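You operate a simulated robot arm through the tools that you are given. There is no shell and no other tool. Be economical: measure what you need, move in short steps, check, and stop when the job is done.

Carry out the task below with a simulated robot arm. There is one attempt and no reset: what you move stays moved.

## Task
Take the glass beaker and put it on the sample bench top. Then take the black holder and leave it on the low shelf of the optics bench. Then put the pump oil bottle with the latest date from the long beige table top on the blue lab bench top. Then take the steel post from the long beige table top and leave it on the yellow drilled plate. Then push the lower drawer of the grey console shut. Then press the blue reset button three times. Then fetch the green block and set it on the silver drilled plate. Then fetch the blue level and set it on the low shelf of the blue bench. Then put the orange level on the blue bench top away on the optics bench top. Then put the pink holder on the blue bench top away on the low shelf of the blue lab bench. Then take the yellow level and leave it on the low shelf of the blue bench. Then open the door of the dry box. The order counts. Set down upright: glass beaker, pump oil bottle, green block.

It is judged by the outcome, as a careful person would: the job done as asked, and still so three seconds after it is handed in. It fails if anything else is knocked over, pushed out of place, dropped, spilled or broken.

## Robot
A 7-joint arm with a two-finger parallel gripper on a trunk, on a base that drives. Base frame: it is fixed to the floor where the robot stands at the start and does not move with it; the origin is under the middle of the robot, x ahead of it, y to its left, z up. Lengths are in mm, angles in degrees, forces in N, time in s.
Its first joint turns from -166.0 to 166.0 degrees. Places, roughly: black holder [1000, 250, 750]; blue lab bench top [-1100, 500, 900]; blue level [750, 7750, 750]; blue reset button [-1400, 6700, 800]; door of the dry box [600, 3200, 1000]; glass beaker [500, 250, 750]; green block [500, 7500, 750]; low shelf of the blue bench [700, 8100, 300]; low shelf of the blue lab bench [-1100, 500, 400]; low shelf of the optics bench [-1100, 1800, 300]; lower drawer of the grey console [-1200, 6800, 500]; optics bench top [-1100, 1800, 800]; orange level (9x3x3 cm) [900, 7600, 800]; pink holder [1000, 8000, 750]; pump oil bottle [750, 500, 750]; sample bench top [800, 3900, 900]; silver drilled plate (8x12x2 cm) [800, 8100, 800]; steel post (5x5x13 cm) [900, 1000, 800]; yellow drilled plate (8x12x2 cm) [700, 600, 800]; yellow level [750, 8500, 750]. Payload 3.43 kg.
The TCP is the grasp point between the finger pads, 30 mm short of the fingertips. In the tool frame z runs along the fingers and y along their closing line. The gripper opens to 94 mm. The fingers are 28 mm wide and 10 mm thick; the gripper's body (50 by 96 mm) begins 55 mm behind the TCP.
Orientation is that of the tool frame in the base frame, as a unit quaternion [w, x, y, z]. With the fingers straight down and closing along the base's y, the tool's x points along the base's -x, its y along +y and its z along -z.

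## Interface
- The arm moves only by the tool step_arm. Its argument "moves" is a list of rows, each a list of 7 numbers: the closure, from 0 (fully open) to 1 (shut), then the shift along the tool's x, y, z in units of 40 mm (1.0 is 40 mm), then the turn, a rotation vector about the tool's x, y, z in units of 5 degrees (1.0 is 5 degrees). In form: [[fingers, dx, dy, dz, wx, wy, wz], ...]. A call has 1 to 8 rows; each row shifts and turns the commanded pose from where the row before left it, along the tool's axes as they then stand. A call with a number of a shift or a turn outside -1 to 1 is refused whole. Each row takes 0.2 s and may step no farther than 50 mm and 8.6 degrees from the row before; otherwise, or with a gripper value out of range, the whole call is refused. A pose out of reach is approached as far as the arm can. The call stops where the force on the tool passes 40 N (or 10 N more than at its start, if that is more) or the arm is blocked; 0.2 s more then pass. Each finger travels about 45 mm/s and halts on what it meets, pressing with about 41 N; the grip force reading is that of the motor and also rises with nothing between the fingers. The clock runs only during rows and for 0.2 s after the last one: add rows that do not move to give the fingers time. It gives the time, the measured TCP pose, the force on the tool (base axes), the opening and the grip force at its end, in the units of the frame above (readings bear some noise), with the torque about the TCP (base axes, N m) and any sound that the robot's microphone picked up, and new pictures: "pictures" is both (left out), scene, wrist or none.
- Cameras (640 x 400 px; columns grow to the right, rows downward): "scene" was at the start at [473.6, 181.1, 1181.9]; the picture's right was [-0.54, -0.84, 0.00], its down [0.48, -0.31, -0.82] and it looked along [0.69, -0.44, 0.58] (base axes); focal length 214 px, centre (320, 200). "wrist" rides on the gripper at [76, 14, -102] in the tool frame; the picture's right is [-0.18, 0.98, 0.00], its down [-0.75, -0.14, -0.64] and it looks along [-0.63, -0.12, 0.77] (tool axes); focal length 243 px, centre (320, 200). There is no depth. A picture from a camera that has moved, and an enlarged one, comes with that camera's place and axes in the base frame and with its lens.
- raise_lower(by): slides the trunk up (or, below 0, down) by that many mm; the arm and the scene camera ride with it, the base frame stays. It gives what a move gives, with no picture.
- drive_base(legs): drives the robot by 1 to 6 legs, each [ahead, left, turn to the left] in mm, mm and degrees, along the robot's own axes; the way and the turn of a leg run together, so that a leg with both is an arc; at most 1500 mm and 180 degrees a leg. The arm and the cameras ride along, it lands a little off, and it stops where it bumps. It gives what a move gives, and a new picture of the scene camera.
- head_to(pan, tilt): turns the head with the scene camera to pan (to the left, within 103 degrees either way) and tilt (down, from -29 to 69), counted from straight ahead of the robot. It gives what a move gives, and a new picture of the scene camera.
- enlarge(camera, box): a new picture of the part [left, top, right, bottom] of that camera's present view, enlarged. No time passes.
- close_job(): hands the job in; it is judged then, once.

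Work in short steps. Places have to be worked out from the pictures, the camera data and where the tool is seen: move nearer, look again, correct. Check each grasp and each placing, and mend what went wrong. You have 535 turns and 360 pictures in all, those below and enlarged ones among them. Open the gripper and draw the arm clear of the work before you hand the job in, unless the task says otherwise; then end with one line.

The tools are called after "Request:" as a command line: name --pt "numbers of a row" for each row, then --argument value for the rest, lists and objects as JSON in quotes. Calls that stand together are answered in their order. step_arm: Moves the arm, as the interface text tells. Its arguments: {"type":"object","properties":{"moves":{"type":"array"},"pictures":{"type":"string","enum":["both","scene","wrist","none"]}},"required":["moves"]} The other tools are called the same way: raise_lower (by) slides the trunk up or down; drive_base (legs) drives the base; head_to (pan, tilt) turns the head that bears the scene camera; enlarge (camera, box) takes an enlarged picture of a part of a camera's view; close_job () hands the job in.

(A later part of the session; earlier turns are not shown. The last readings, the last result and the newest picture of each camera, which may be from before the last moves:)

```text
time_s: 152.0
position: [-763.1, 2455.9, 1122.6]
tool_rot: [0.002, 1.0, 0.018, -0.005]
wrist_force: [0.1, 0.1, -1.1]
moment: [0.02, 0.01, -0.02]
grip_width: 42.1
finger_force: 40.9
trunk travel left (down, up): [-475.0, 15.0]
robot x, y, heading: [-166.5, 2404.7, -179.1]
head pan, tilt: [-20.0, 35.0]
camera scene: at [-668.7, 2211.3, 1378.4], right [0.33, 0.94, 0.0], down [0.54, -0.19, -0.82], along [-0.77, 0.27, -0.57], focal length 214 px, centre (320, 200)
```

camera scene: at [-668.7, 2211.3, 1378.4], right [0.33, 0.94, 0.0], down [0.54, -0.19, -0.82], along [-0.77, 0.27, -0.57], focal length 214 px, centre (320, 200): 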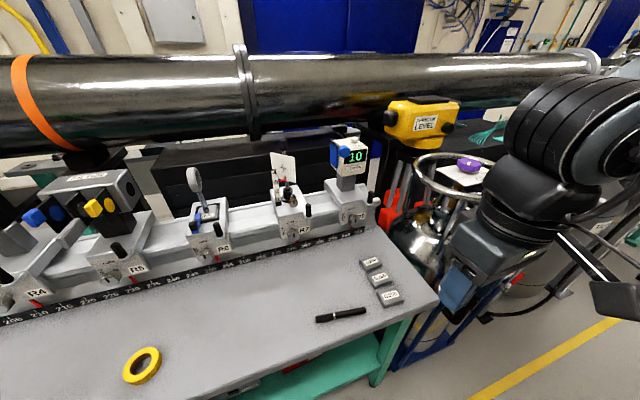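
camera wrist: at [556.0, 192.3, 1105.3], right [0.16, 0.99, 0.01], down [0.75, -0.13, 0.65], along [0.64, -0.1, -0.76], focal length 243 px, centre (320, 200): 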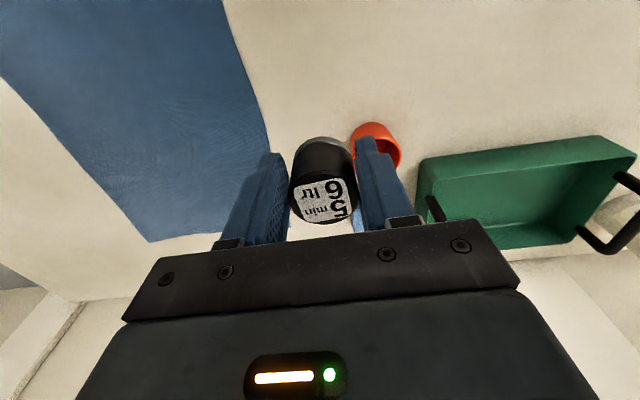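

Too near the axis; I back the base by 60 mm and lower the trunk.

Request:
drive_base --legs '[[-60, 0, 0]]'

Request:
raise_lower --by -400

Request:
raise_lower --by -70

Request:
step_arm --pt "0.9 -0.3 0 0.5 0 0 0" --pt "0.9 -0.3 0 0.5 0 -1 0" --pt "0.9 -0.3 0 0.5 0 -1 0" --pictures "both"

```text
time_s: 153.0
position: [-703.8, 2457.4, 1122.7]
tool_rot: [0.002, 1.0, 0.018, -0.006]
wrist_force: [0.5, 0.6, -1.7]
moment: [-0.01, -0.04, -0.03]
grip_width: 42.4
finger_force: 40.7
trunk travel left (down, up): [-475.0, 15.0]
robot x, y, heading: [-109.1, 2402.6, -179.5]
head pan, tilt: [-20.0, 35.0]
camera scene: at [-608.5, 2212.1, 1378.3], right [0.33, 0.94, 0.0], down [0.54, -0.19, -0.82], along [-0.77, 0.27, -0.57], focal length 214 px, centre (320, 200)
```

scene: 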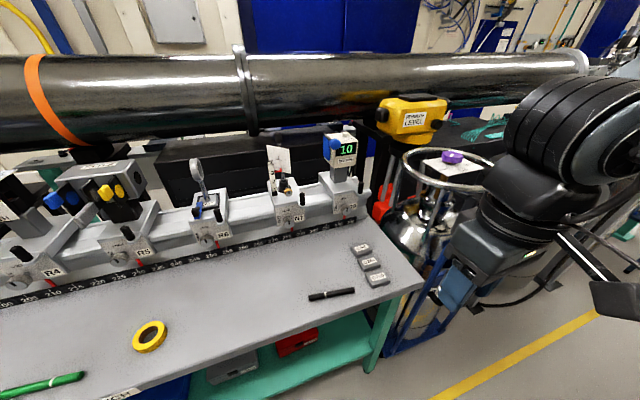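

```text
time_s: 156.8
position: [-702.9, 2457.1, 722.5]
tool_rot: [0.002, 1.0, 0.019, -0.005]
wrist_force: [-0.3, -1.1, -1.1]
moment: [0.0, 0.03, -0.01]
grip_width: 42.2
finger_force: 41.4
trunk travel left (down, up): [-75.0, 415.0]
robot x, y, heading: [-113.1, 2404.9, -179.3]
head pan, tilt: [-20.0, 35.0]
```

```text
time_s: 157.9
position: [-702.4, 2456.9, 652.1]
tool_rot: [0.001, 1.0, 0.018, -0.004]
wrist_force: [-0.1, -0.6, -1.6]
moment: [0.03, -0.04, -0.04]
grip_width: 42.0
finger_force: 41.1
trunk travel left (down, up): [-5.0, 485.0]
robot x, y, heading: [-109.0, 2406.1, -179.4]
head pan, tilt: [-20.0, 35.0]
```

```text
time_s: 158.7
position: [-740.1, 2454.6, 592.8]
tool_rot: [0.004, 0.995, 0.019, -0.093]
wrist_force: [0.3, 0.3, -1.3]
moment: [0.0, -0.01, 0.04]
grip_width: 42.4
finger_force: 41.3
trunk travel left (down, up): [-5.0, 485.0]
robot x, y, heading: [-105.6, 2404.7, -179.3]
head pan, tilt: [-20.0, 35.0]
camera scene: at [-608.1, 2212.1, 908.5], right [0.33, 0.94, 0.0], down [0.54, -0.19, -0.82], along [-0.77, 0.27, -0.57], focal length 214 px, centre (320, 200)
camera wrist: at [-647.6, 2445.0, 679.1], right [-0.15, -0.99, 0.04], down [-0.63, 0.12, 0.77], along [-0.77, 0.09, -0.64], focal length 243 px, centre (320, 200)
```

scene: 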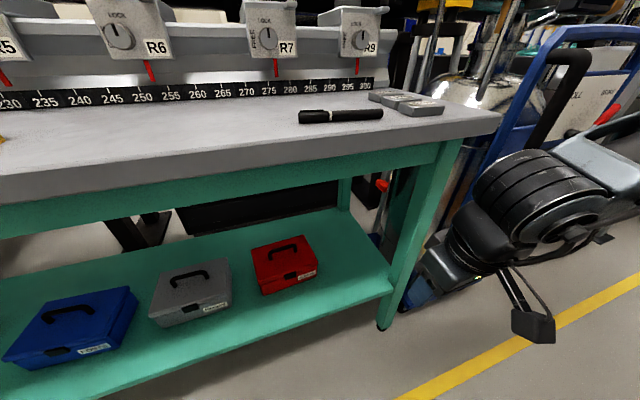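
wrist: 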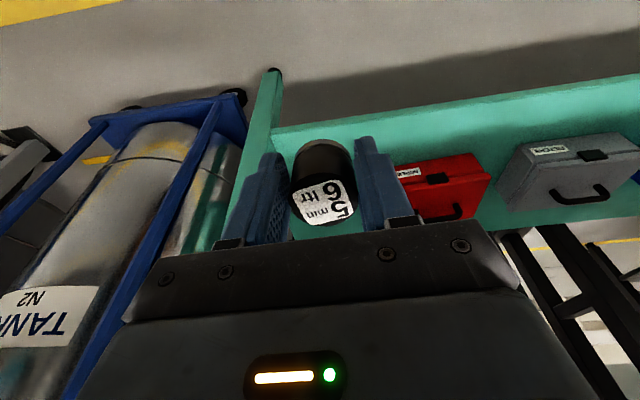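

Tilting works. I continue tilting to ~30° while descending in front of the shelf.

Request:
step_arm --pt "0.9 0.07 0.08 0.9 0 -1 0" --pt "0.9 0.07 0.08 0.9 0 -1 0" --pt "0.9 0.07 0.08 0.9 0 -1 0" --pt "0.9 0.07 0.08 0.9 0 -1 0" --pt "0.9 0 0 0 0 0 0" --pictures "both"

```text
time_s: 159.9
position: [-774.5, 2441.1, 456.1]
tool_rot: [0.006, 0.964, 0.017, -0.264]
wrist_force: [0.1, -0.3, -1.1]
moment: [-0.01, -0.01, -0.01]
grip_width: 42.4
finger_force: 41.4
trunk travel left (down, up): [-5.0, 485.0]
robot x, y, heading: [-106.9, 2405.1, -179.2]
head pan, tilt: [-20.0, 35.0]
camera scene: at [-608.2, 2212.0, 908.5], right [0.33, 0.94, 0.0], down [0.54, -0.19, -0.82], along [-0.77, 0.27, -0.57], focal length 214 px, centre (320, 200)
camera wrist: at [-656.9, 2431.8, 504.7], right [-0.12, -0.99, 0.1], down [-0.33, 0.13, 0.94], along [-0.94, 0.08, -0.34], focal length 243 px, centre (320, 200)
```

scene: 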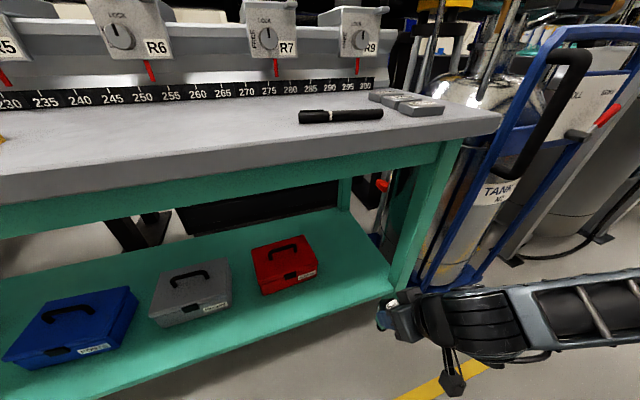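
wrist: 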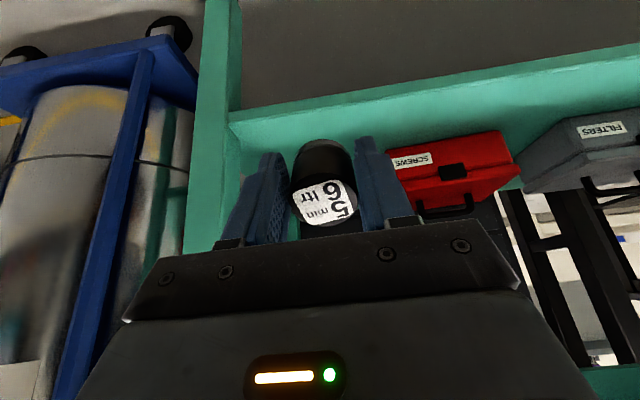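

I enlarge the wrist view to see the shelf edge and clearance.

Request:
enlarge --camera "wrist" --box '[180, 60, 500, 260]'

Request:
enlarge --camera "scene" --box '[300, 230, 460, 330]'

```text
2.00 times, centred on (340, 160) of wrist
camera zoom: at [-656.9, 2431.8, 504.7], right [-0.12, -0.99, 0.1], down [-0.33, 0.13, 0.94], along [-0.94, 0.08, -0.34], focal length 485 px, centre (280, 280)
```

zoom: 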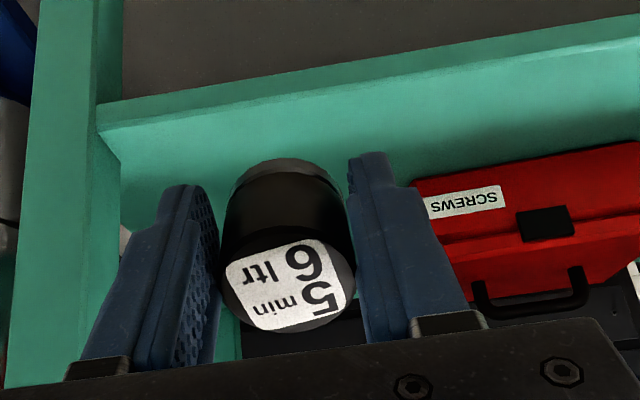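

```text
4.00 times, centred on (380, 280) of scene
camera zoom: at [-608.2, 2212.0, 908.5], right [0.33, 0.94, 0.0], down [0.54, -0.19, -0.82], along [-0.77, 0.27, -0.57], focal length 858 px, centre (80, -120)
```

zoom: 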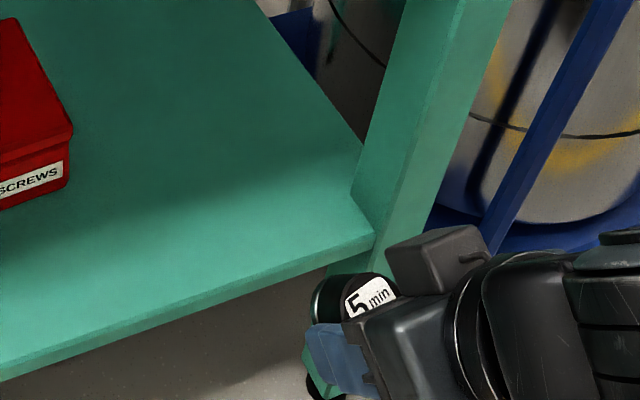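

Path between leg and red box is clear. I move in over the shelf.

Request:
step_arm --pt "0.9 -0.69 0 0.5 0 0 0" --pt "0.9 -0.69 0 0.5 0 0 0" --pt "0.9 -0.69 0 0.5 0 0 0" --pt "0.9 -0.69 0 0.5 0 0 0" --pt "0.9 -0.69 0 0.5 0 0 0" --pt "0.9 0 0 0 0 0 0" --pictures "both"

```text
time_s: 161.3
position: [-943.5, 2434.5, 437.0]
tool_rot: [0.007, 0.964, 0.017, -0.264]
wrist_force: [-0.8, 0.5, -0.8]
moment: [-0.01, -0.01, 0.0]
grip_width: 42.2
finger_force: 40.9
trunk travel left (down, up): [-5.0, 485.0]
robot x, y, heading: [-104.0, 2403.2, -179.4]
head pan, tilt: [-20.0, 35.0]
camera scene: at [-608.2, 2212.0, 908.4], right [0.33, 0.94, 0.0], down [0.54, -0.19, -0.82], along [-0.77, 0.27, -0.57], focal length 214 px, centre (320, 200)
camera wrist: at [-826.9, 2425.1, 486.2], right [-0.12, -0.99, 0.1], down [-0.33, 0.13, 0.94], along [-0.94, 0.08, -0.34], focal length 243 px, centre (320, 200)
```

scene: 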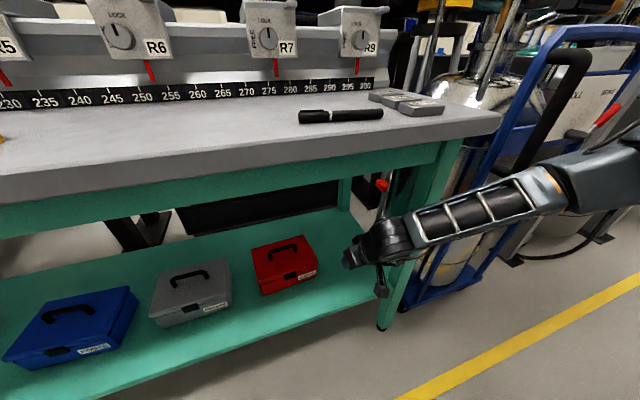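
wrist: 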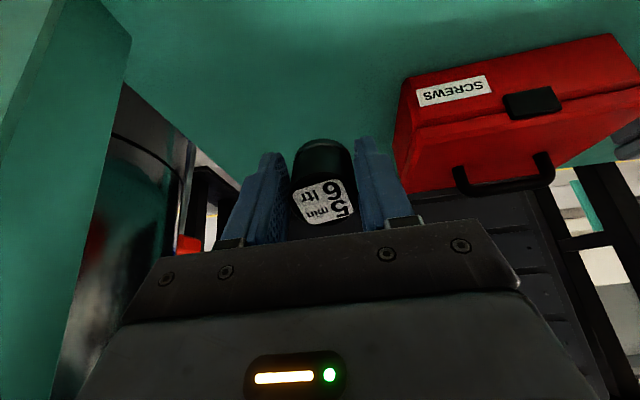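

Inside the shelf space. I descend vertically toward the shelf.

Request:
step_arm --pt "0.9 0.13 0 0.22 0 0 0" --pt "0.9 0.13 0 0.22 0 0 0" --pt "0.9 0.13 0 0.22 0 0 0" --pt "0.9 0.13 0 0.22 0 0 0" --pt "0.9 0 0 0 0 0 0" --pictures "none"

Request:
step_arm --pt "0.9 0.06 0 0.11 0 0 0" --pt "0.9 0.06 0 0.11 0 0 0" --pt "0.9 0.06 0 0.11 0 0 0" --pt "0.9 0 0 0 0 0 0" --pictures "wrist"

```text
time_s: 162.5
position: [-943.8, 2434.2, 396.5]
tool_rot: [0.007, 0.964, 0.016, -0.264]
wrist_force: [1.4, -0.4, -1.4]
moment: [-0.01, -0.04, -0.02]
grip_width: 42.1
finger_force: 41.1
trunk travel left (down, up): [-5.0, 485.0]
robot x, y, heading: [-107.1, 2403.2, -179.2]
head pan, tilt: [-20.0, 35.0]
```

```text
time_s: 163.5
position: [-944.9, 2435.7, 382.8]
tool_rot: [0.006, 0.964, 0.018, -0.264]
wrist_force: [0.0, -0.2, 0.0]
moment: [-0.02, -0.03, 0.0]
grip_width: 42.3
finger_force: 41.6
trunk travel left (down, up): [-5.0, 485.0]
robot x, y, heading: [-107.9, 2406.1, -179.2]
head pan, tilt: [-20.0, 35.0]
camera wrist: at [-827.5, 2425.3, 431.9], right [-0.12, -0.99, 0.1], down [-0.33, 0.13, 0.94], along [-0.94, 0.08, -0.34], focal length 243 px, centre (320, 200)
```

wrist: 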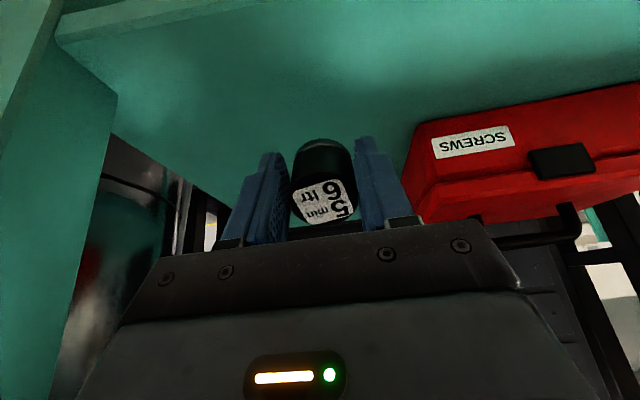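

Continue creeping down.

Request:
step_arm --pt "0.9 0.06 0 0.11 0 0 0" --pt "0.9 0.06 0 0.11 0 0 0" --pt "0.9 0.06 0 0.11 0 0 0" --pt "0.9 0 0 0 0 0 0" --pictures "none"

Request:
step_arm --pt "0.9 0.04 0 0.07 0 0 0" --pt "0.9 0.04 0 0.07 0 0 0" --pt "0.9 0 0 0 0 0 0" --pictures "none"

Request:
step_arm --pt "0.9 0.04 0 0.07 0 0 0" --pt "0.9 0.04 0 0.07 0 0 0" --pt "0.9 0 0 0 0 0 0" --pictures "wrist"

```text
time_s: 164.5
position: [-945.0, 2434.5, 365.7]
tool_rot: [0.007, 0.964, 0.017, -0.264]
wrist_force: [-0.1, 0.6, -1.5]
moment: [0.01, -0.02, 0.0]
grip_width: 42.1
finger_force: 40.9
trunk travel left (down, up): [-5.0, 485.0]
robot x, y, heading: [-106.6, 2407.5, -179.6]
head pan, tilt: [-20.0, 35.0]
```

```text
time_s: 165.3
position: [-945.9, 2435.3, 362.4]
tool_rot: [0.007, 0.964, 0.018, -0.264]
wrist_force: [0.3, -0.3, -1.0]
moment: [0.02, -0.03, 0.01]
grip_width: 42.0
finger_force: 41.2
trunk travel left (down, up): [-5.0, 485.0]
robot x, y, heading: [-106.1, 2403.5, -179.5]
head pan, tilt: [-20.0, 35.0]
```

```text
time_s: 166.1
position: [-945.6, 2434.9, 354.7]
tool_rot: [0.006, 0.964, 0.016, -0.264]
wrist_force: [0.3, -0.4, -0.4]
moment: [0.0, -0.01, 0.0]
grip_width: 42.1
finger_force: 40.3
trunk travel left (down, up): [-5.0, 485.0]
robot x, y, heading: [-106.0, 2404.3, -179.2]
head pan, tilt: [-20.0, 35.0]
camera wrist: at [-828.2, 2425.1, 403.5], right [-0.12, -0.99, 0.1], down [-0.33, 0.13, 0.94], along [-0.94, 0.08, -0.34], focal length 243 px, centre (320, 200)
```

wrist: 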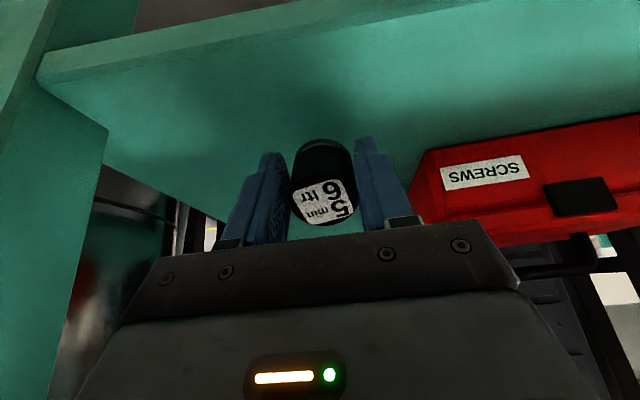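

Shelf z ≈ 312, so contact is near. Small steps.

Request:
step_arm --pt "0.9 0.03 0 0.055 0 0 0" --pt "0.9 0.03 0 0.055 0 0 0" --pt "0.9 0 0 0 0 0 0" --pictures "none"

Request:
step_arm --pt "0.9 0.03 0 0.055 0 0 0" --pt "0.9 0.03 0 0.055 0 0 0" --pt "0.9 0 0 0 0 0 0" --pictures "none"

Request:
step_arm --pt "0.9 0.03 0 0.055 0 0 0" --pt "0.9 0.03 0 0.055 0 0 0" --pt "0.9 0 0 0 0 0 0" --pictures "wrist"

```text
time_s: 166.9
position: [-946.4, 2434.0, 349.4]
tool_rot: [0.007, 0.965, 0.017, -0.263]
wrist_force: [0.8, -0.9, -1.7]
moment: [0.02, -0.01, -0.01]
grip_width: 42.4
finger_force: 41.3
trunk travel left (down, up): [-5.0, 485.0]
robot x, y, heading: [-108.9, 2407.1, -179.5]
head pan, tilt: [-20.0, 35.0]
```

```text
time_s: 167.7
position: [-944.7, 2434.6, 344.1]
tool_rot: [0.007, 0.964, 0.018, -0.264]
wrist_force: [-0.1, -0.3, -1.1]
moment: [-0.04, -0.05, 0.02]
grip_width: 42.1
finger_force: 41.2
trunk travel left (down, up): [-5.0, 485.0]
robot x, y, heading: [-104.7, 2405.1, -179.5]
head pan, tilt: [-20.0, 35.0]
```

```text
time_s: 168.5
position: [-945.6, 2433.6, 338.9]
tool_rot: [0.006, 0.964, 0.017, -0.264]
wrist_force: [0.8, 1.0, -1.2]
moment: [0.01, -0.05, 0.01]
grip_width: 41.9
finger_force: 41.1
trunk travel left (down, up): [-5.0, 485.0]
robot x, y, heading: [-109.2, 2398.7, -179.3]
head pan, tilt: [-20.0, 35.0]
camera wrist: at [-828.2, 2424.7, 388.6], right [-0.12, -0.99, 0.1], down [-0.33, 0.13, 0.94], along [-0.94, 0.08, -0.34], focal length 243 px, centre (320, 200)
```

wrist: 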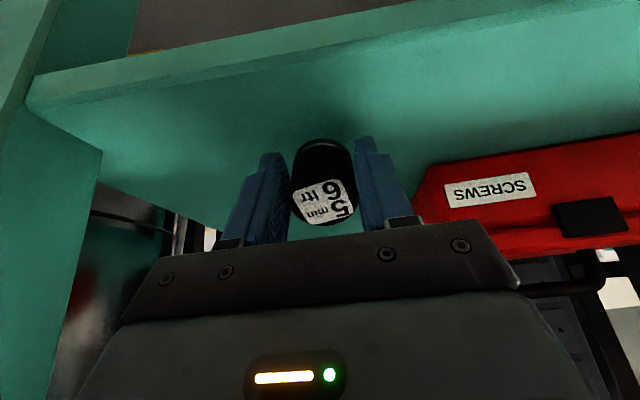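

Continue.

Request:
step_arm --pt "0.9 0.04 0 0.075 0 0 0" --pt "0.9 0.04 0 0.075 0 0 0" --pt "0.9 0 0 0 0 0 0" --pictures "none"

Request:
step_arm --pt "0.9 0.04 0 0.075 0 0 0" --pt "0.9 0.04 0 0.075 0 0 0" --pt "0.9 0 0 0 0 0 0" --pictures "none"

Request:
step_arm --pt "0.9 0.04 0 0.075 0 0 0" --pt "0.9 0.04 0 0.075 0 0 0" --pt "0.9 0 0 0 0 0 0" --pictures "wrist"

```text
time_s: 169.3
position: [-948.1, 2433.0, 334.6]
tool_rot: [0.007, 0.964, 0.018, -0.266]
wrist_force: [-2.8, -3.3, 32.2]
moment: [-0.05, 0.53, 0.01]
grip_width: 41.9
finger_force: 40.8
trunk travel left (down, up): [-5.0, 485.0]
robot x, y, heading: [-112.2, 2406.3, -179.4]
head pan, tilt: [-20.0, 35.0]
```

```text
time_s: 169.7
position: [-949.1, 2433.9, 333.4]
tool_rot: [0.006, 0.964, 0.017, -0.266]
wrist_force: [1.6, -0.3, 14.9]
moment: [0.05, 0.11, 0.04]
grip_width: 41.9
finger_force: 40.7
trunk travel left (down, up): [-5.0, 485.0]
robot x, y, heading: [-110.4, 2408.2, -179.5]
head pan, tilt: [-20.0, 35.0]
stopped in row 1: the force on the tool passed its limit at 44 N (the readings are from after the stop); the commanded pose is now the measured one
```

```text
time_s: 170.1
position: [-951.3, 2434.3, 333.4]
tool_rot: [0.007, 0.964, 0.017, -0.267]
wrist_force: [3.3, -0.5, 16.3]
moment: [0.1, 0.06, -0.09]
grip_width: 42.0
finger_force: 40.8
trunk travel left (down, up): [-5.0, 485.0]
robot x, y, heading: [-107.3, 2407.5, -179.4]
head pan, tilt: [-20.0, 35.0]
stopped in row 1: the force on the tool passed its limit at 47 N (the readings are from after the stop); the commanded pose is now the measured one
camera wrist: at [-831.8, 2424.3, 381.2], right [-0.12, -0.99, 0.1], down [-0.32, 0.13, 0.94], along [-0.94, 0.08, -0.33], focal length 243 px, centre (320, 200)
```

wrist: 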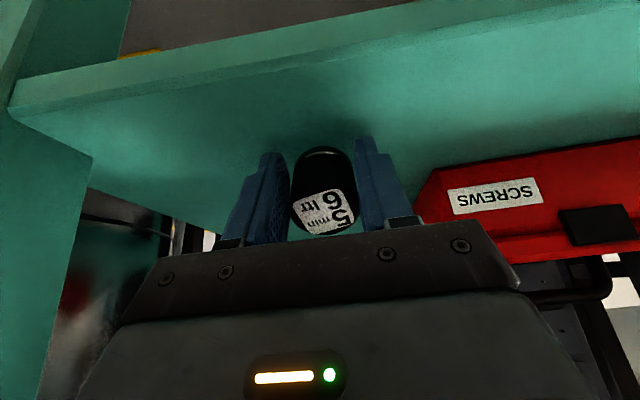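

The holder touches the shelf. I open the fingers gradually so it settles upright.

Request:
step_arm --pt "0.52 0 0 0 0 0 0" --pt "0.48 0 0 0 0 0 0" --pt "0.42 0 0 0 0 0 0" --pt "0.36 0 0 0 0 0 0" --pt "0.36 0 0 0 0 0 0" --pictures "wrist"

```text
time_s: 171.3
position: [-948.0, 2432.1, 332.3]
tool_rot: [0.009, 0.963, 0.017, -0.268]
wrist_force: [-4.6, -18.7, 24.7]
moment: [0.03, 0.29, 0.26]
grip_width: 49.3
finger_force: 0.1
trunk travel left (down, up): [-5.0, 485.0]
robot x, y, heading: [-106.9, 2403.5, -179.6]
head pan, tilt: [-20.0, 35.0]
camera wrist: at [-831.2, 2422.7, 381.4], right [-0.12, -0.99, 0.1], down [-0.32, 0.13, 0.94], along [-0.94, 0.08, -0.33], focal length 243 px, centre (320, 200)
```

wrist: 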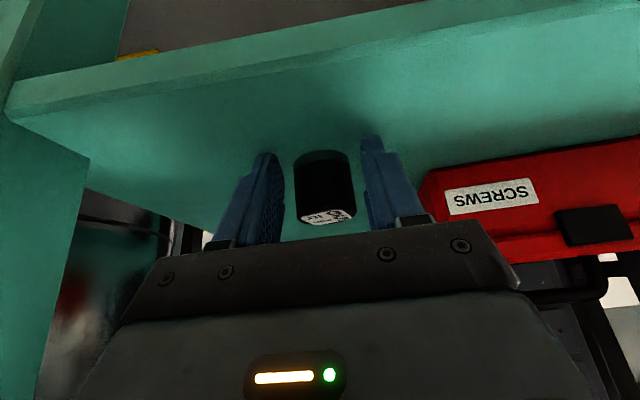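

The holder stands upright. A fingertip presses the shelf, so I raise 6 mm, open more, then back out along the tool axis.

Request:
step_arm --pt "0.4 -0.08 0 -0.13 0 0 0" --pt "0.4 0 0 0 0 0 0" --pt "0.3 0 0 0 0 0 0" --pt "0.3 0 0 0 0 0 0" --pictures "wrist"

```text
time_s: 172.3
position: [-947.5, 2432.5, 338.4]
tool_rot: [0.006, 0.964, 0.017, -0.265]
wrist_force: [0.0, 0.0, -0.1]
moment: [0.0, -0.03, 0.03]
grip_width: 65.7
finger_force: 0.0
trunk travel left (down, up): [-5.0, 485.0]
robot x, y, heading: [-105.3, 2402.1, -179.4]
head pan, tilt: [-20.0, 35.0]
camera wrist: at [-830.4, 2423.9, 386.6], right [-0.12, -0.99, 0.1], down [-0.32, 0.13, 0.94], along [-0.94, 0.08, -0.34], focal length 243 px, centre (320, 200)
```

wrist: 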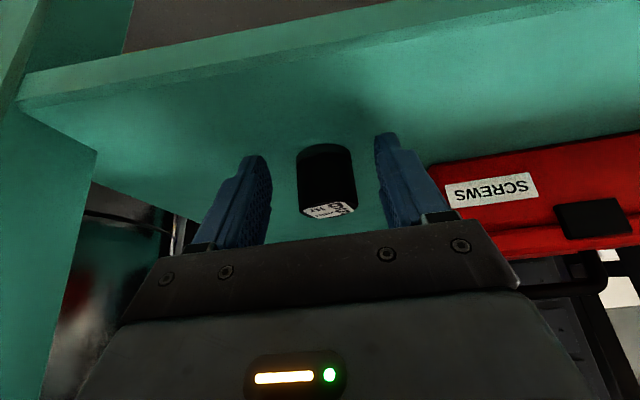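

Back out of the shelf.

Request:
step_arm --pt "0.3 0 0 -0.6 0 0 0" --pt "0.3 0 0 -0.9 0 0 0" --pt "0.3 0.3 0 -0.8 0 0 0" --pt "0.3 0.6 0 -0.7 0 0 0" --pt "0.3 0.7 0 -0.6 0 0 0" --pt "0.3 0.7 0 -0.6 0 0 0" --pictures "both"

```text
time_s: 173.7
position: [-786.8, 2439.7, 434.8]
tool_rot: [0.006, 0.964, 0.018, -0.265]
wrist_force: [-0.4, 1.1, -0.6]
moment: [0.03, -0.05, 0.03]
grip_width: 66.0
finger_force: 0.1
trunk travel left (down, up): [-5.0, 485.0]
robot x, y, heading: [-106.5, 2405.2, -179.3]
head pan, tilt: [-20.0, 35.0]
camera scene: at [-608.1, 2211.6, 908.3], right [0.33, 0.94, 0.0], down [0.54, -0.19, -0.82], along [-0.77, 0.27, -0.57], focal length 214 px, centre (320, 200)
camera wrist: at [-668.7, 2430.8, 483.2], right [-0.12, -0.99, 0.1], down [-0.32, 0.13, 0.94], along [-0.94, 0.08, -0.34], focal length 243 px, centre (320, 200)
```

scene: 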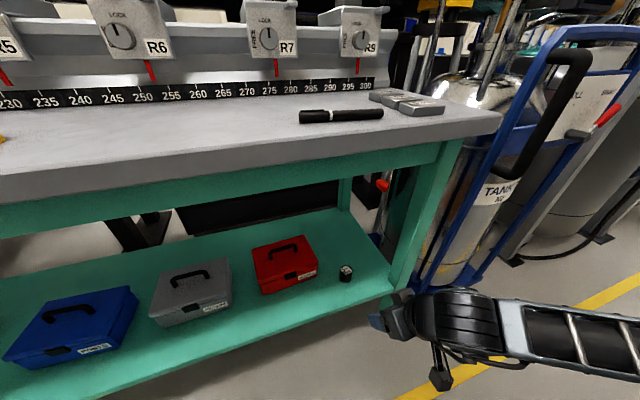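
wrist: 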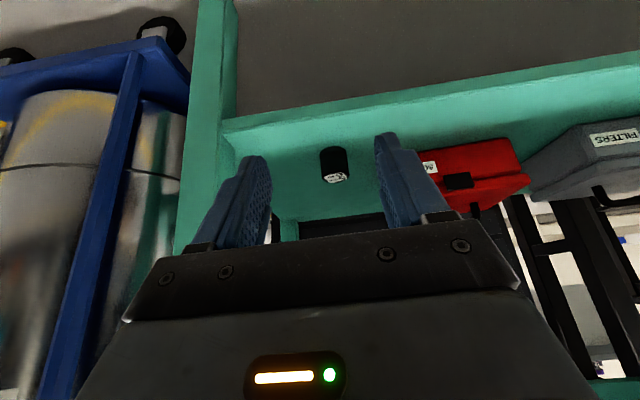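

Holder stands on the low shelf. I retract, set the tool vertical and raise the trunk.

Request:
step_arm --pt "0 0.3 0 -0.9 0 1 0" --pt "0 0.3 0 -0.9 0 1 0" --pt "0 0.2 0 -0.9 0 1 0" --pt "0 0 0 -0.9 0 1 0" --pt "0 0 0 -0.9 0 1 0" --pt "0 0 0 -0.5 0 1 0" --pictures "none"

Request:
raise_lower --by 400

```text
time_s: 175.1
position: [-702.3, 2445.3, 600.4]
tool_rot: [0.002, 1.0, 0.018, -0.007]
wrist_force: [-0.3, 0.0, 0.0]
moment: [0.01, 0.01, 0.03]
grip_width: 94.1
finger_force: 0.0
out of reach, approached as far as the arm can: row 4, 5
trunk travel left (down, up): [-5.0, 485.0]
robot x, y, heading: [-106.5, 2404.0, -179.1]
head pan, tilt: [-20.0, 35.0]
```

```text
time_s: 178.9
position: [-701.5, 2446.2, 1000.6]
tool_rot: [0.001, 1.0, 0.019, -0.008]
wrist_force: [1.2, 0.1, 0.1]
moment: [0.01, -0.01, 0.01]
grip_width: 94.1
finger_force: 0.0
trunk travel left (down, up): [-405.0, 85.0]
robot x, y, heading: [-109.0, 2403.2, -179.3]
head pan, tilt: [-20.0, 35.0]
```

Now for the JUL 27 bottle: I raise a bit for clearance, drive back to the beige table and face it at y≈660.

Request:
raise_lower --by 80

Request:
drive_base --legs '[[70, 0, 0], [0, 0, 89], [1400, 0, 0], [345, 0, 0], [0, 0, 90]]'

Request:
head_to --pan 0 --tilt 30

```text
time_s: 180.1
position: [-701.8, 2446.9, 1080.4]
tool_rot: [0.002, 1.0, 0.018, -0.008]
wrist_force: [0.7, -0.2, 0.4]
moment: [-0.01, -0.02, -0.03]
grip_width: 94.0
finger_force: 0.0
trunk travel left (down, up): [-485.0, 5.0]
robot x, y, heading: [-106.3, 2402.2, -179.5]
head pan, tilt: [-20.0, 35.0]
```

```text
time_s: 197.2
position: [374.4, 607.2, 1080.4]
tool_rot: [0.007, -0.021, 1.0, 0.001]
wrist_force: [-0.4, 0.7, 0.3]
moment: [0.0, -0.01, 0.0]
grip_width: 94.0
finger_force: 0.0
trunk travel left (down, up): [-485.0, 5.0]
robot x, y, heading: [-221.3, 645.4, 0.9]
head pan, tilt: [-20.0, 35.0]
camera scene: at [282.5, 836.9, 1388.4], right [-0.33, -0.95, 0.0], down [-0.54, 0.19, -0.82], along [0.77, -0.27, -0.57], focal length 214 px, centre (320, 200)
```

scene: 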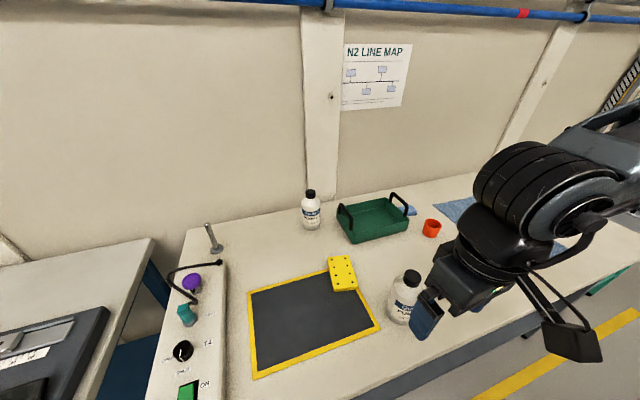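

```text
time_s: 198.0
position: [374.4, 606.4, 1080.4]
tool_rot: [0.008, -0.02, 1.0, 0.002]
wrist_force: [0.2, -0.1, 1.0]
moment: [0.0, 0.02, 0.0]
grip_width: 94.1
finger_force: 0.1
trunk travel left (down, up): [-485.0, 5.0]
robot x, y, heading: [-220.9, 645.1, 1.0]
head pan, tilt: [0.0, 30.0]
camera scene: at [289.6, 867.1, 1396.2], right [0.02, -1.0, 0.0], down [-0.5, -0.01, -0.87], along [0.87, 0.01, -0.5], focal length 214 px, centre (320, 200)
```

scene: 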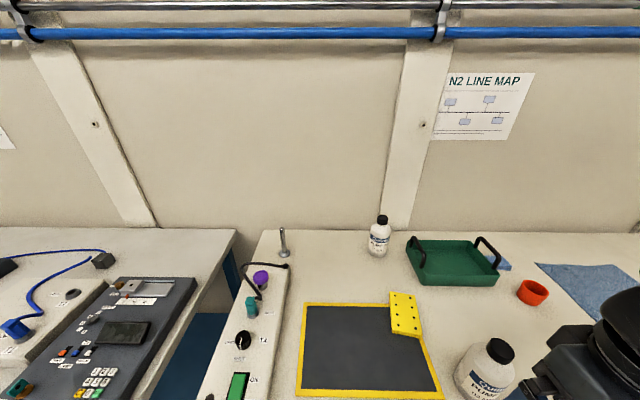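

Bottle base at ≈(899,652). I drive up to the table.

Request:
drive_base --legs '[[215, 5, -1]]'

Request:
step_arm --pt "0 -0.9 0.1 0 0 0 0" --pt "0 -0.9 0.1 0 0 0 0" --pt "0 -0.9 0.1 0 0 0 0" --pt "0 -0.9 0.1 0 0 0 0" --pt "0 -0.9 0.1 0 0 0 0" --pt "0 -0.9 0.1 0 0 0 0"

```text
time_s: 199.7
position: [590.4, 606.5, 1080.8]
tool_rot: [0.008, -0.015, 1.0, 0.002]
wrist_force: [1.1, -0.5, 0.4]
moment: [0.03, 0.0, 0.02]
grip_width: 94.0
finger_force: 0.1
trunk travel left (down, up): [-485.0, 5.0]
robot x, y, heading: [-3.8, 652.8, 0.4]
head pan, tilt: [0.0, 30.0]
camera scene: at [509.5, 868.0, 1396.3], right [0.0, -1.0, 0.0], down [-0.5, 0.0, -0.87], along [0.87, 0.0, -0.5], focal length 214 px, centre (320, 200)
```

scene: 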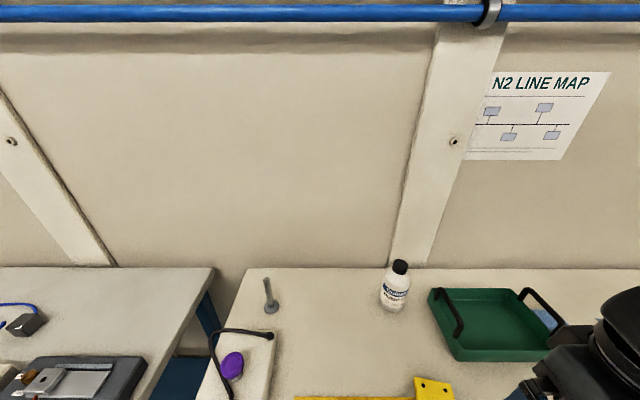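

```text
time_s: 201.1
position: [806.2, 636.9, 1083.5]
tool_rot: [0.008, -0.013, 1.0, 0.002]
wrist_force: [0.4, 0.2, -0.1]
moment: [0.05, 0.0, 0.03]
grip_width: 93.8
finger_force: 0.2
trunk travel left (down, up): [-485.0, 5.0]
robot x, y, heading: [-2.6, 652.8, 0.2]
head pan, tilt: [0.0, 30.0]
camera scene: at [509.4, 867.7, 1396.3], right [0.0, -1.0, 0.0], down [-0.5, 0.0, -0.87], along [0.87, 0.0, -0.5], focal length 214 px, centre (320, 200)
camera wrist: at [726.9, 648.9, 1184.5], right [0.16, 0.99, 0.01], down [0.75, -0.12, 0.65], along [0.65, -0.1, -0.76], focal length 243 px, centre (320, 200)
```

scene: 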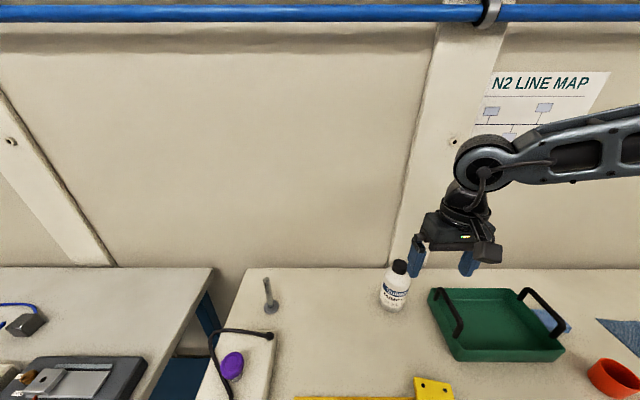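
wrist: 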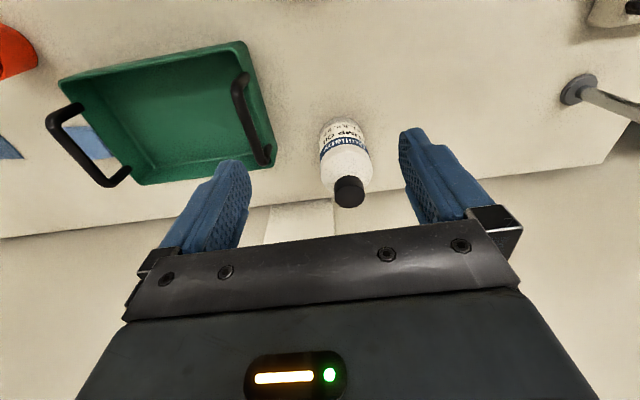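

I enlarge the bottle to judge cap and shoulder.

Request:
enlarge --camera "scene" --box '[360, 245, 440, 325]'

Request:
enlarge --camera "wrist" --box '[290, 100, 410, 220]'

```text
5.00 times, centred on (400, 285) of scene
camera zoom: at [509.4, 867.7, 1396.3], right [0.0, -1.0, 0.0], down [-0.5, 0.0, -0.87], along [0.87, 0.0, -0.5], focal length 1072 px, centre (-80, -225)
```

zoom: 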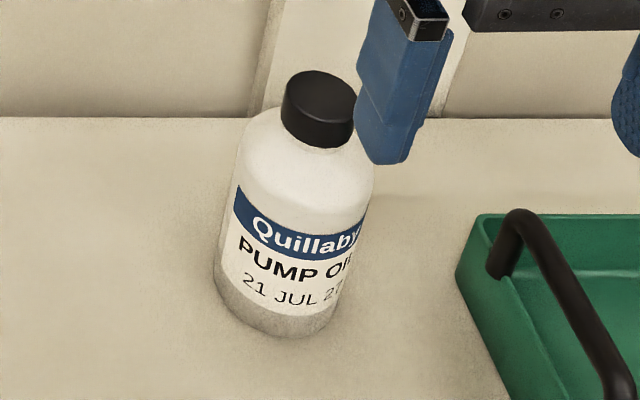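

```text
3.33 times, centred on (350, 160) of wrist
camera zoom: at [726.9, 648.9, 1184.5], right [0.16, 0.99, 0.01], down [0.75, -0.12, 0.65], along [0.65, -0.1, -0.76], focal length 809 px, centre (220, 333)
```

zoom: 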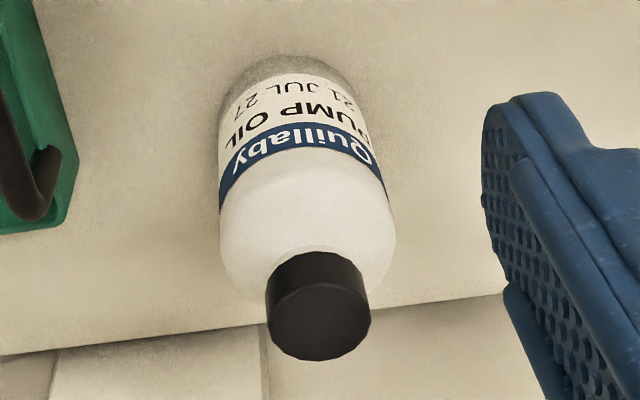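

Cap ≈37 mm wide, top z≈968. I move over the cap (907,655) to z≈1025 for a check.

Request:
step_arm --pt "0 -0.85 0.15 0.3 0 0 0" --pt "0 -0.85 0.15 0.4 0 0 0" --pt "0 -0.82 0.15 0.4 0 0 0" --pt "0 0 0 0.3 0 0 0" --pt "0 0 0 0 0 0 0"

```text
time_s: 202.3
position: [907.7, 659.8, 1030.9]
tool_rot: [0.008, -0.015, 1.0, 0.002]
wrist_force: [0.1, -0.7, -0.4]
moment: [0.02, 0.01, 0.0]
grip_width: 93.9
finger_force: 0.1
trunk travel left (down, up): [-485.0, 5.0]
robot x, y, heading: [-4.9, 648.2, 0.2]
head pan, tilt: [0.0, 30.0]
camera scene: at [509.7, 868.1, 1396.2], right [0.01, -1.0, 0.0], down [-0.5, 0.0, -0.87], along [0.87, 0.0, -0.5], focal length 214 px, centre (320, 200)
camera wrist: at [828.5, 671.4, 1131.1], right [0.15, 0.99, 0.01], down [0.75, -0.12, 0.65], along [0.65, -0.1, -0.76], focal length 243 px, centre (320, 200)
```

scene: 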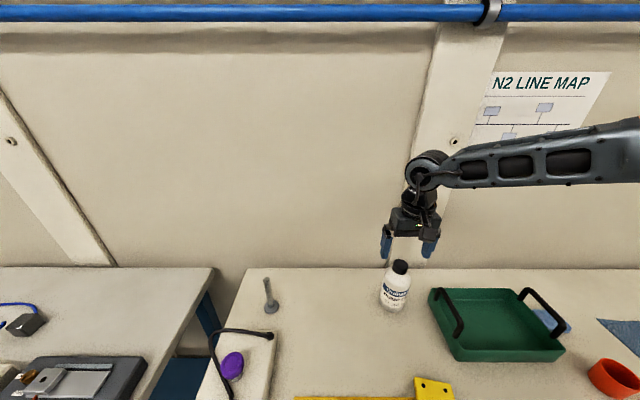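
wrist: 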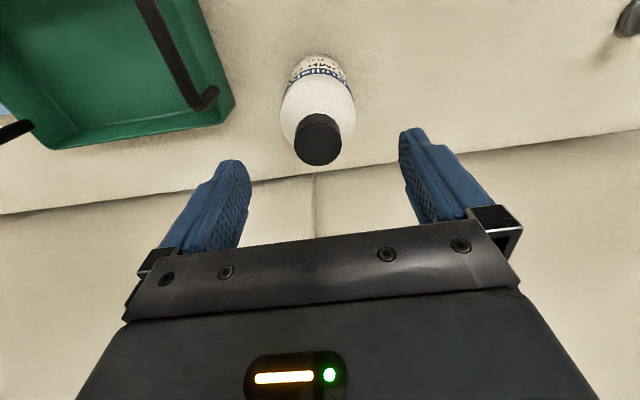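

Centred laterally. Open fingers straddle the cap, so I lower 35 mm and re-measure.

Request:
step_arm --pt "0 0 0 0.45 0 0 0" --pt "0 0 0 0.45 0 0 0" --pt "0 0 0 0 0 0 0" --pictures "wrist"

Request:
enlarge --camera "scene" --box '[360, 215, 460, 315]'

```text
time_s: 203.1
position: [908.2, 658.4, 993.2]
tool_rot: [0.008, -0.014, 1.0, 0.002]
wrist_force: [-0.2, 0.3, -0.6]
moment: [0.02, 0.01, -0.03]
grip_width: 93.9
finger_force: 0.1
trunk travel left (down, up): [-485.0, 5.0]
robot x, y, heading: [-6.0, 655.2, 0.3]
head pan, tilt: [0.0, 30.0]
camera wrist: at [829.2, 670.1, 1094.9], right [0.15, 0.99, 0.01], down [0.75, -0.12, 0.65], along [0.65, -0.1, -0.76], focal length 243 px, centre (320, 200)
```

wrist: 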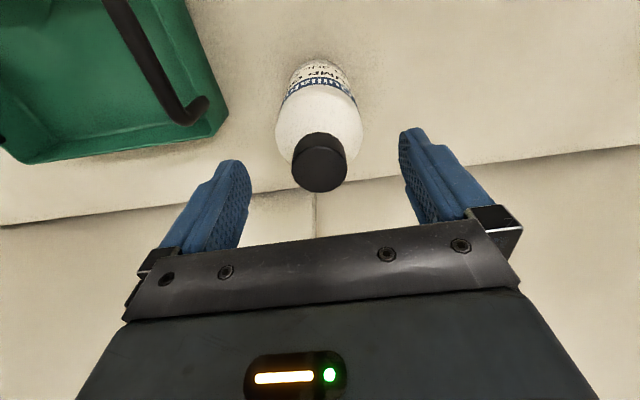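

```text
4.00 times, centred on (410, 265) of scene
camera zoom: at [509.7, 868.0, 1396.2], right [0.0, -1.0, 0.0], down [-0.5, 0.0, -0.87], along [0.87, 0.0, -0.5], focal length 858 px, centre (-40, -60)
```

zoom: 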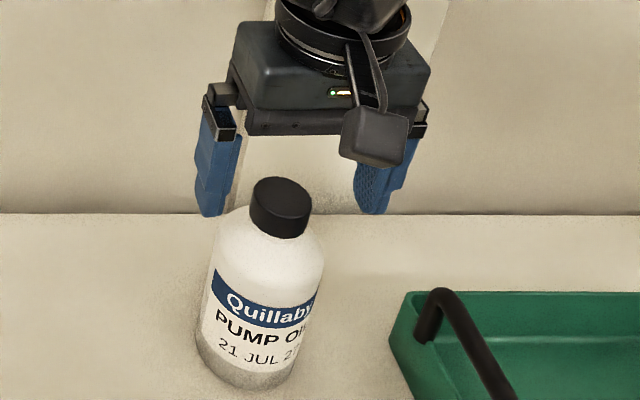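

I lower a further 15 mm to compare the cap directly with the TCP point (column 320, row 189).

Request:
step_arm --pt "0 0 0 0.4 0 0 0" --pt "0 0 0 0 0 0 0" --pictures "none"

Request:
enlarge --camera "wrist" --box '[220, 90, 420, 215]'

```text
time_s: 203.7
position: [907.7, 658.8, 977.9]
tool_rot: [0.006, -0.015, 1.0, 0.002]
wrist_force: [-0.2, -0.1, -0.4]
moment: [-0.02, 0.01, 0.0]
grip_width: 93.5
finger_force: 0.0
trunk travel left (down, up): [-485.0, 5.0]
robot x, y, heading: [-4.1, 652.3, 0.4]
head pan, tilt: [0.0, 30.0]
```

```text
3.20 times, centred on (320, 152) of wrist
camera zoom: at [828.7, 670.4, 1079.1], right [0.15, 0.99, 0.01], down [0.75, -0.12, 0.65], along [0.65, -0.1, -0.76], focal length 776 px, centre (320, 352)
```

zoom: 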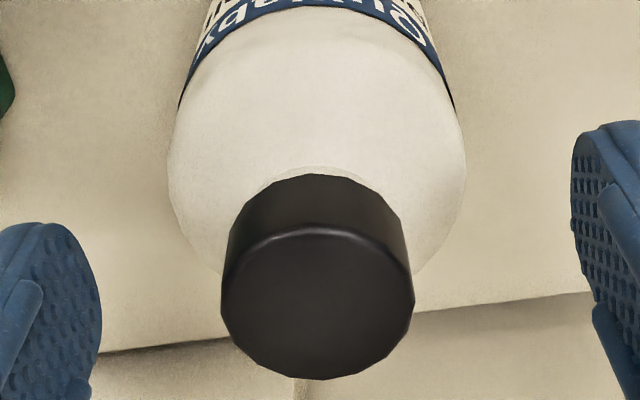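

Cap top ≈ z 960, about 11 mm further in x. I shift +11 x, lower 9 mm, and close on the cap.

Request:
step_arm --pt "0 -0.28 0 0.1 0 0 0" --pt "0 0 0 0.1 0 0 0" --pt "0 0 0 0 0 0 0" --pt "0.8 0 0 0 0 0 0" --pt "0.8 0 0 0 0 0 0" --pt "0.8 0 0 0 0 0 0" --pt "0.8 0 0 0 0 0 0" --pt "0.8 0 0 0 0 0 0" --pictures "both"

```text
time_s: 205.5
position: [918.8, 658.3, 970.2]
tool_rot: [0.007, -0.015, 1.0, 0.001]
wrist_force: [0.6, -2.0, 1.3]
moment: [-0.4, 0.05, 0.02]
grip_width: 37.0
finger_force: 41.2
trunk travel left (down, up): [-485.0, 5.0]
robot x, y, heading: [-4.3, 651.9, 0.4]
head pan, tilt: [0.0, 30.0]
camera scene: at [509.7, 868.0, 1396.2], right [0.0, -1.0, 0.0], down [-0.5, 0.0, -0.87], along [0.87, 0.0, -0.5], focal length 214 px, centre (320, 200)
camera wrist: at [839.8, 670.7, 1070.8], right [0.16, 0.99, 0.01], down [0.75, -0.12, 0.65], along [0.65, -0.1, -0.76], focal length 243 px, centre (320, 200)
```

scene: 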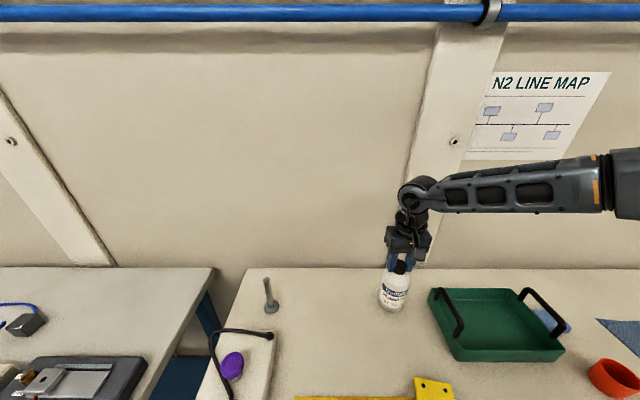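
wrist: 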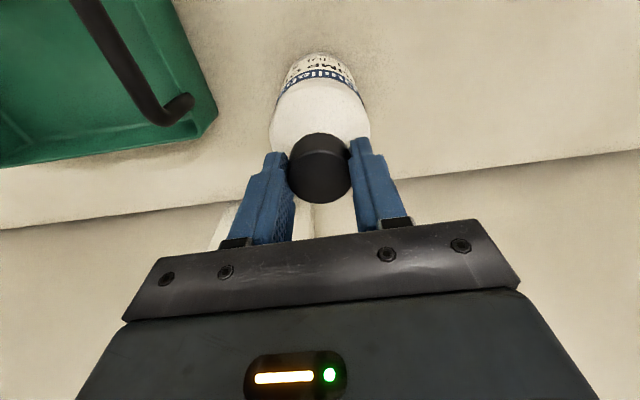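

Gripped on the cap (37 mm). I lift slowly.

Request:
step_arm --pt "0.8 0 0 -0.2 0 0 0" --pt "0.8 0 0 -0.3 0 0 0" --pt "0.8 0 0 -0.5 0 0 0" --pt "0.8 0 0 -0.6 0 0 0" --pt "0.8 0 0 -0.6 0 0 0" --pt "0.8 0 0 -0.4 0 0 0" --pt "0.8 0 0 0 0 0 0" --pictures "both"

```text
time_s: 207.1
position: [918.3, 658.8, 1074.8]
tool_rot: [0.006, -0.014, 1.0, 0.002]
wrist_force: [0.4, -0.5, -3.6]
moment: [-0.01, 0.02, 0.01]
grip_width: 36.8
finger_force: 40.9
trunk travel left (down, up): [-485.0, 5.0]
robot x, y, heading: [-3.1, 649.5, 0.2]
head pan, tilt: [0.0, 30.0]
camera scene: at [509.8, 868.0, 1396.1], right [0.0, -1.0, 0.0], down [-0.5, 0.0, -0.87], along [0.87, 0.0, -0.5], focal length 214 px, centre (320, 200)
camera wrist: at [840.0, 670.2, 1175.0], right [0.16, 0.99, 0.01], down [0.75, -0.12, 0.65], along [0.65, -0.1, -0.76], focal length 243 px, centre (320, 200)
```

scene: 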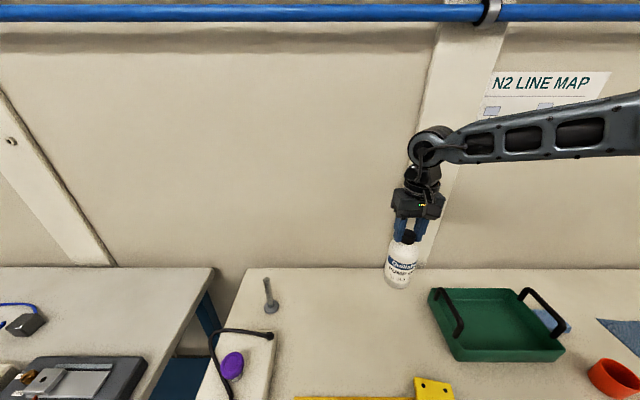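
wrist: 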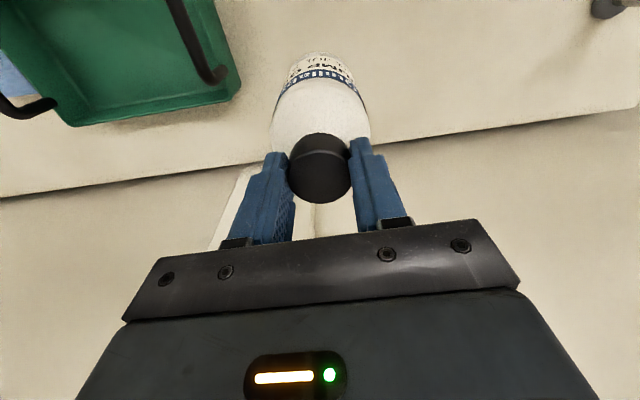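

Held firmly. I retract and raise so that the bottle clears everything on the table.

Request:
step_arm --pt "0.8 0 0 -0.7 0 0 0" --pt "0.8 0.5 0 -0.7 0 0 0" --pt "0.8 0.7 0 -0.7 0 0 0" --pt "0.8 0.8 0 -0.5 0 0 0" --pt "0.8 0.8 0 0 0 0 0" --pt "0.8 0.8 0 0 0 0 0" --pt "0.8 0.8 0 0 0 0 0" --pt "0.8 0.8 0 0 0 0 0" --pictures "none"

Request:
step_arm --pt "0.8 0.7 0 0 0 0 0" --pt "0.8 0.5 0 0 0 0 0" --pt "0.8 0 0 0 0 0 0" --pictures "scene"

```text
time_s: 208.9
position: [707.4, 649.2, 1174.9]
tool_rot: [0.008, -0.015, 1.0, 0.002]
wrist_force: [0.7, -0.2, -5.1]
moment: [0.0, 0.01, 0.01]
grip_width: 36.8
finger_force: 41.5
trunk travel left (down, up): [-485.0, 5.0]
robot x, y, heading: [-3.9, 652.5, 0.3]
head pan, tilt: [0.0, 30.0]
```

```text
time_s: 209.7
position: [659.7, 648.3, 1174.8]
tool_rot: [0.007, -0.015, 1.0, 0.002]
wrist_force: [-0.3, 0.3, -4.7]
moment: [0.01, -0.03, -0.03]
grip_width: 36.6
finger_force: 40.9
trunk travel left (down, up): [-485.0, 5.0]
robot x, y, heading: [-3.1, 650.1, 0.6]
head pan, tilt: [0.0, 30.0]
camera scene: at [509.8, 868.0, 1396.2], right [0.0, -1.0, 0.0], down [-0.5, 0.0, -0.87], along [0.87, 0.0, -0.5], focal length 214 px, centre (320, 200)
```

scene: 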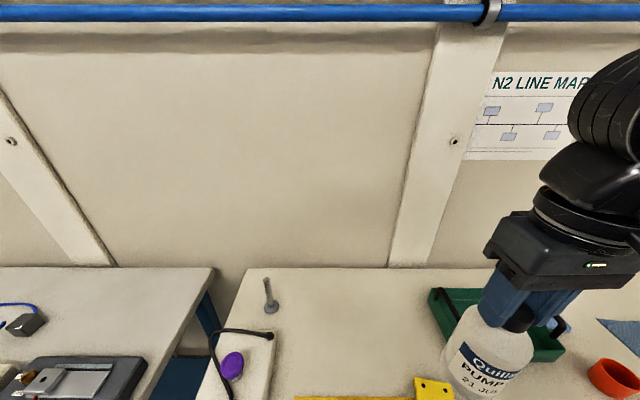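

I back off, shift to y≈500 and turn left 180° to face the blue lab bench.

Request:
drive_base --legs '[[-130, 0, 0], [0, -150, 0], [0, 0, 179.5]]'

```text
time_s: 219.2
position: [-795.5, 529.1, 1174.6]
tool_rot: [0.003, 1.0, -0.003, -0.007]
wrist_force: [-0.5, -0.1, -4.7]
moment: [-0.04, -0.05, 0.01]
grip_width: 36.7
finger_force: 41.3
trunk travel left (down, up): [-485.0, 5.0]
robot x, y, heading: [-132.7, 497.0, 178.2]
head pan, tilt: [0.0, 30.0]
camera scene: at [-649.8, 300.6, 1396.2], right [0.03, 1.0, 0.0], down [0.5, -0.01, -0.87], along [-0.87, 0.03, -0.5], focal length 214 px, centre (320, 200)
```

scene: 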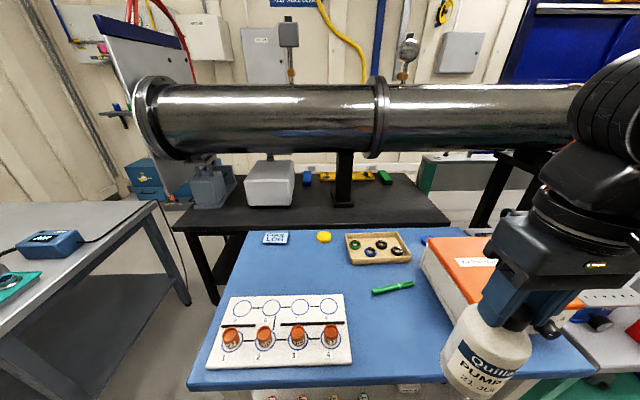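

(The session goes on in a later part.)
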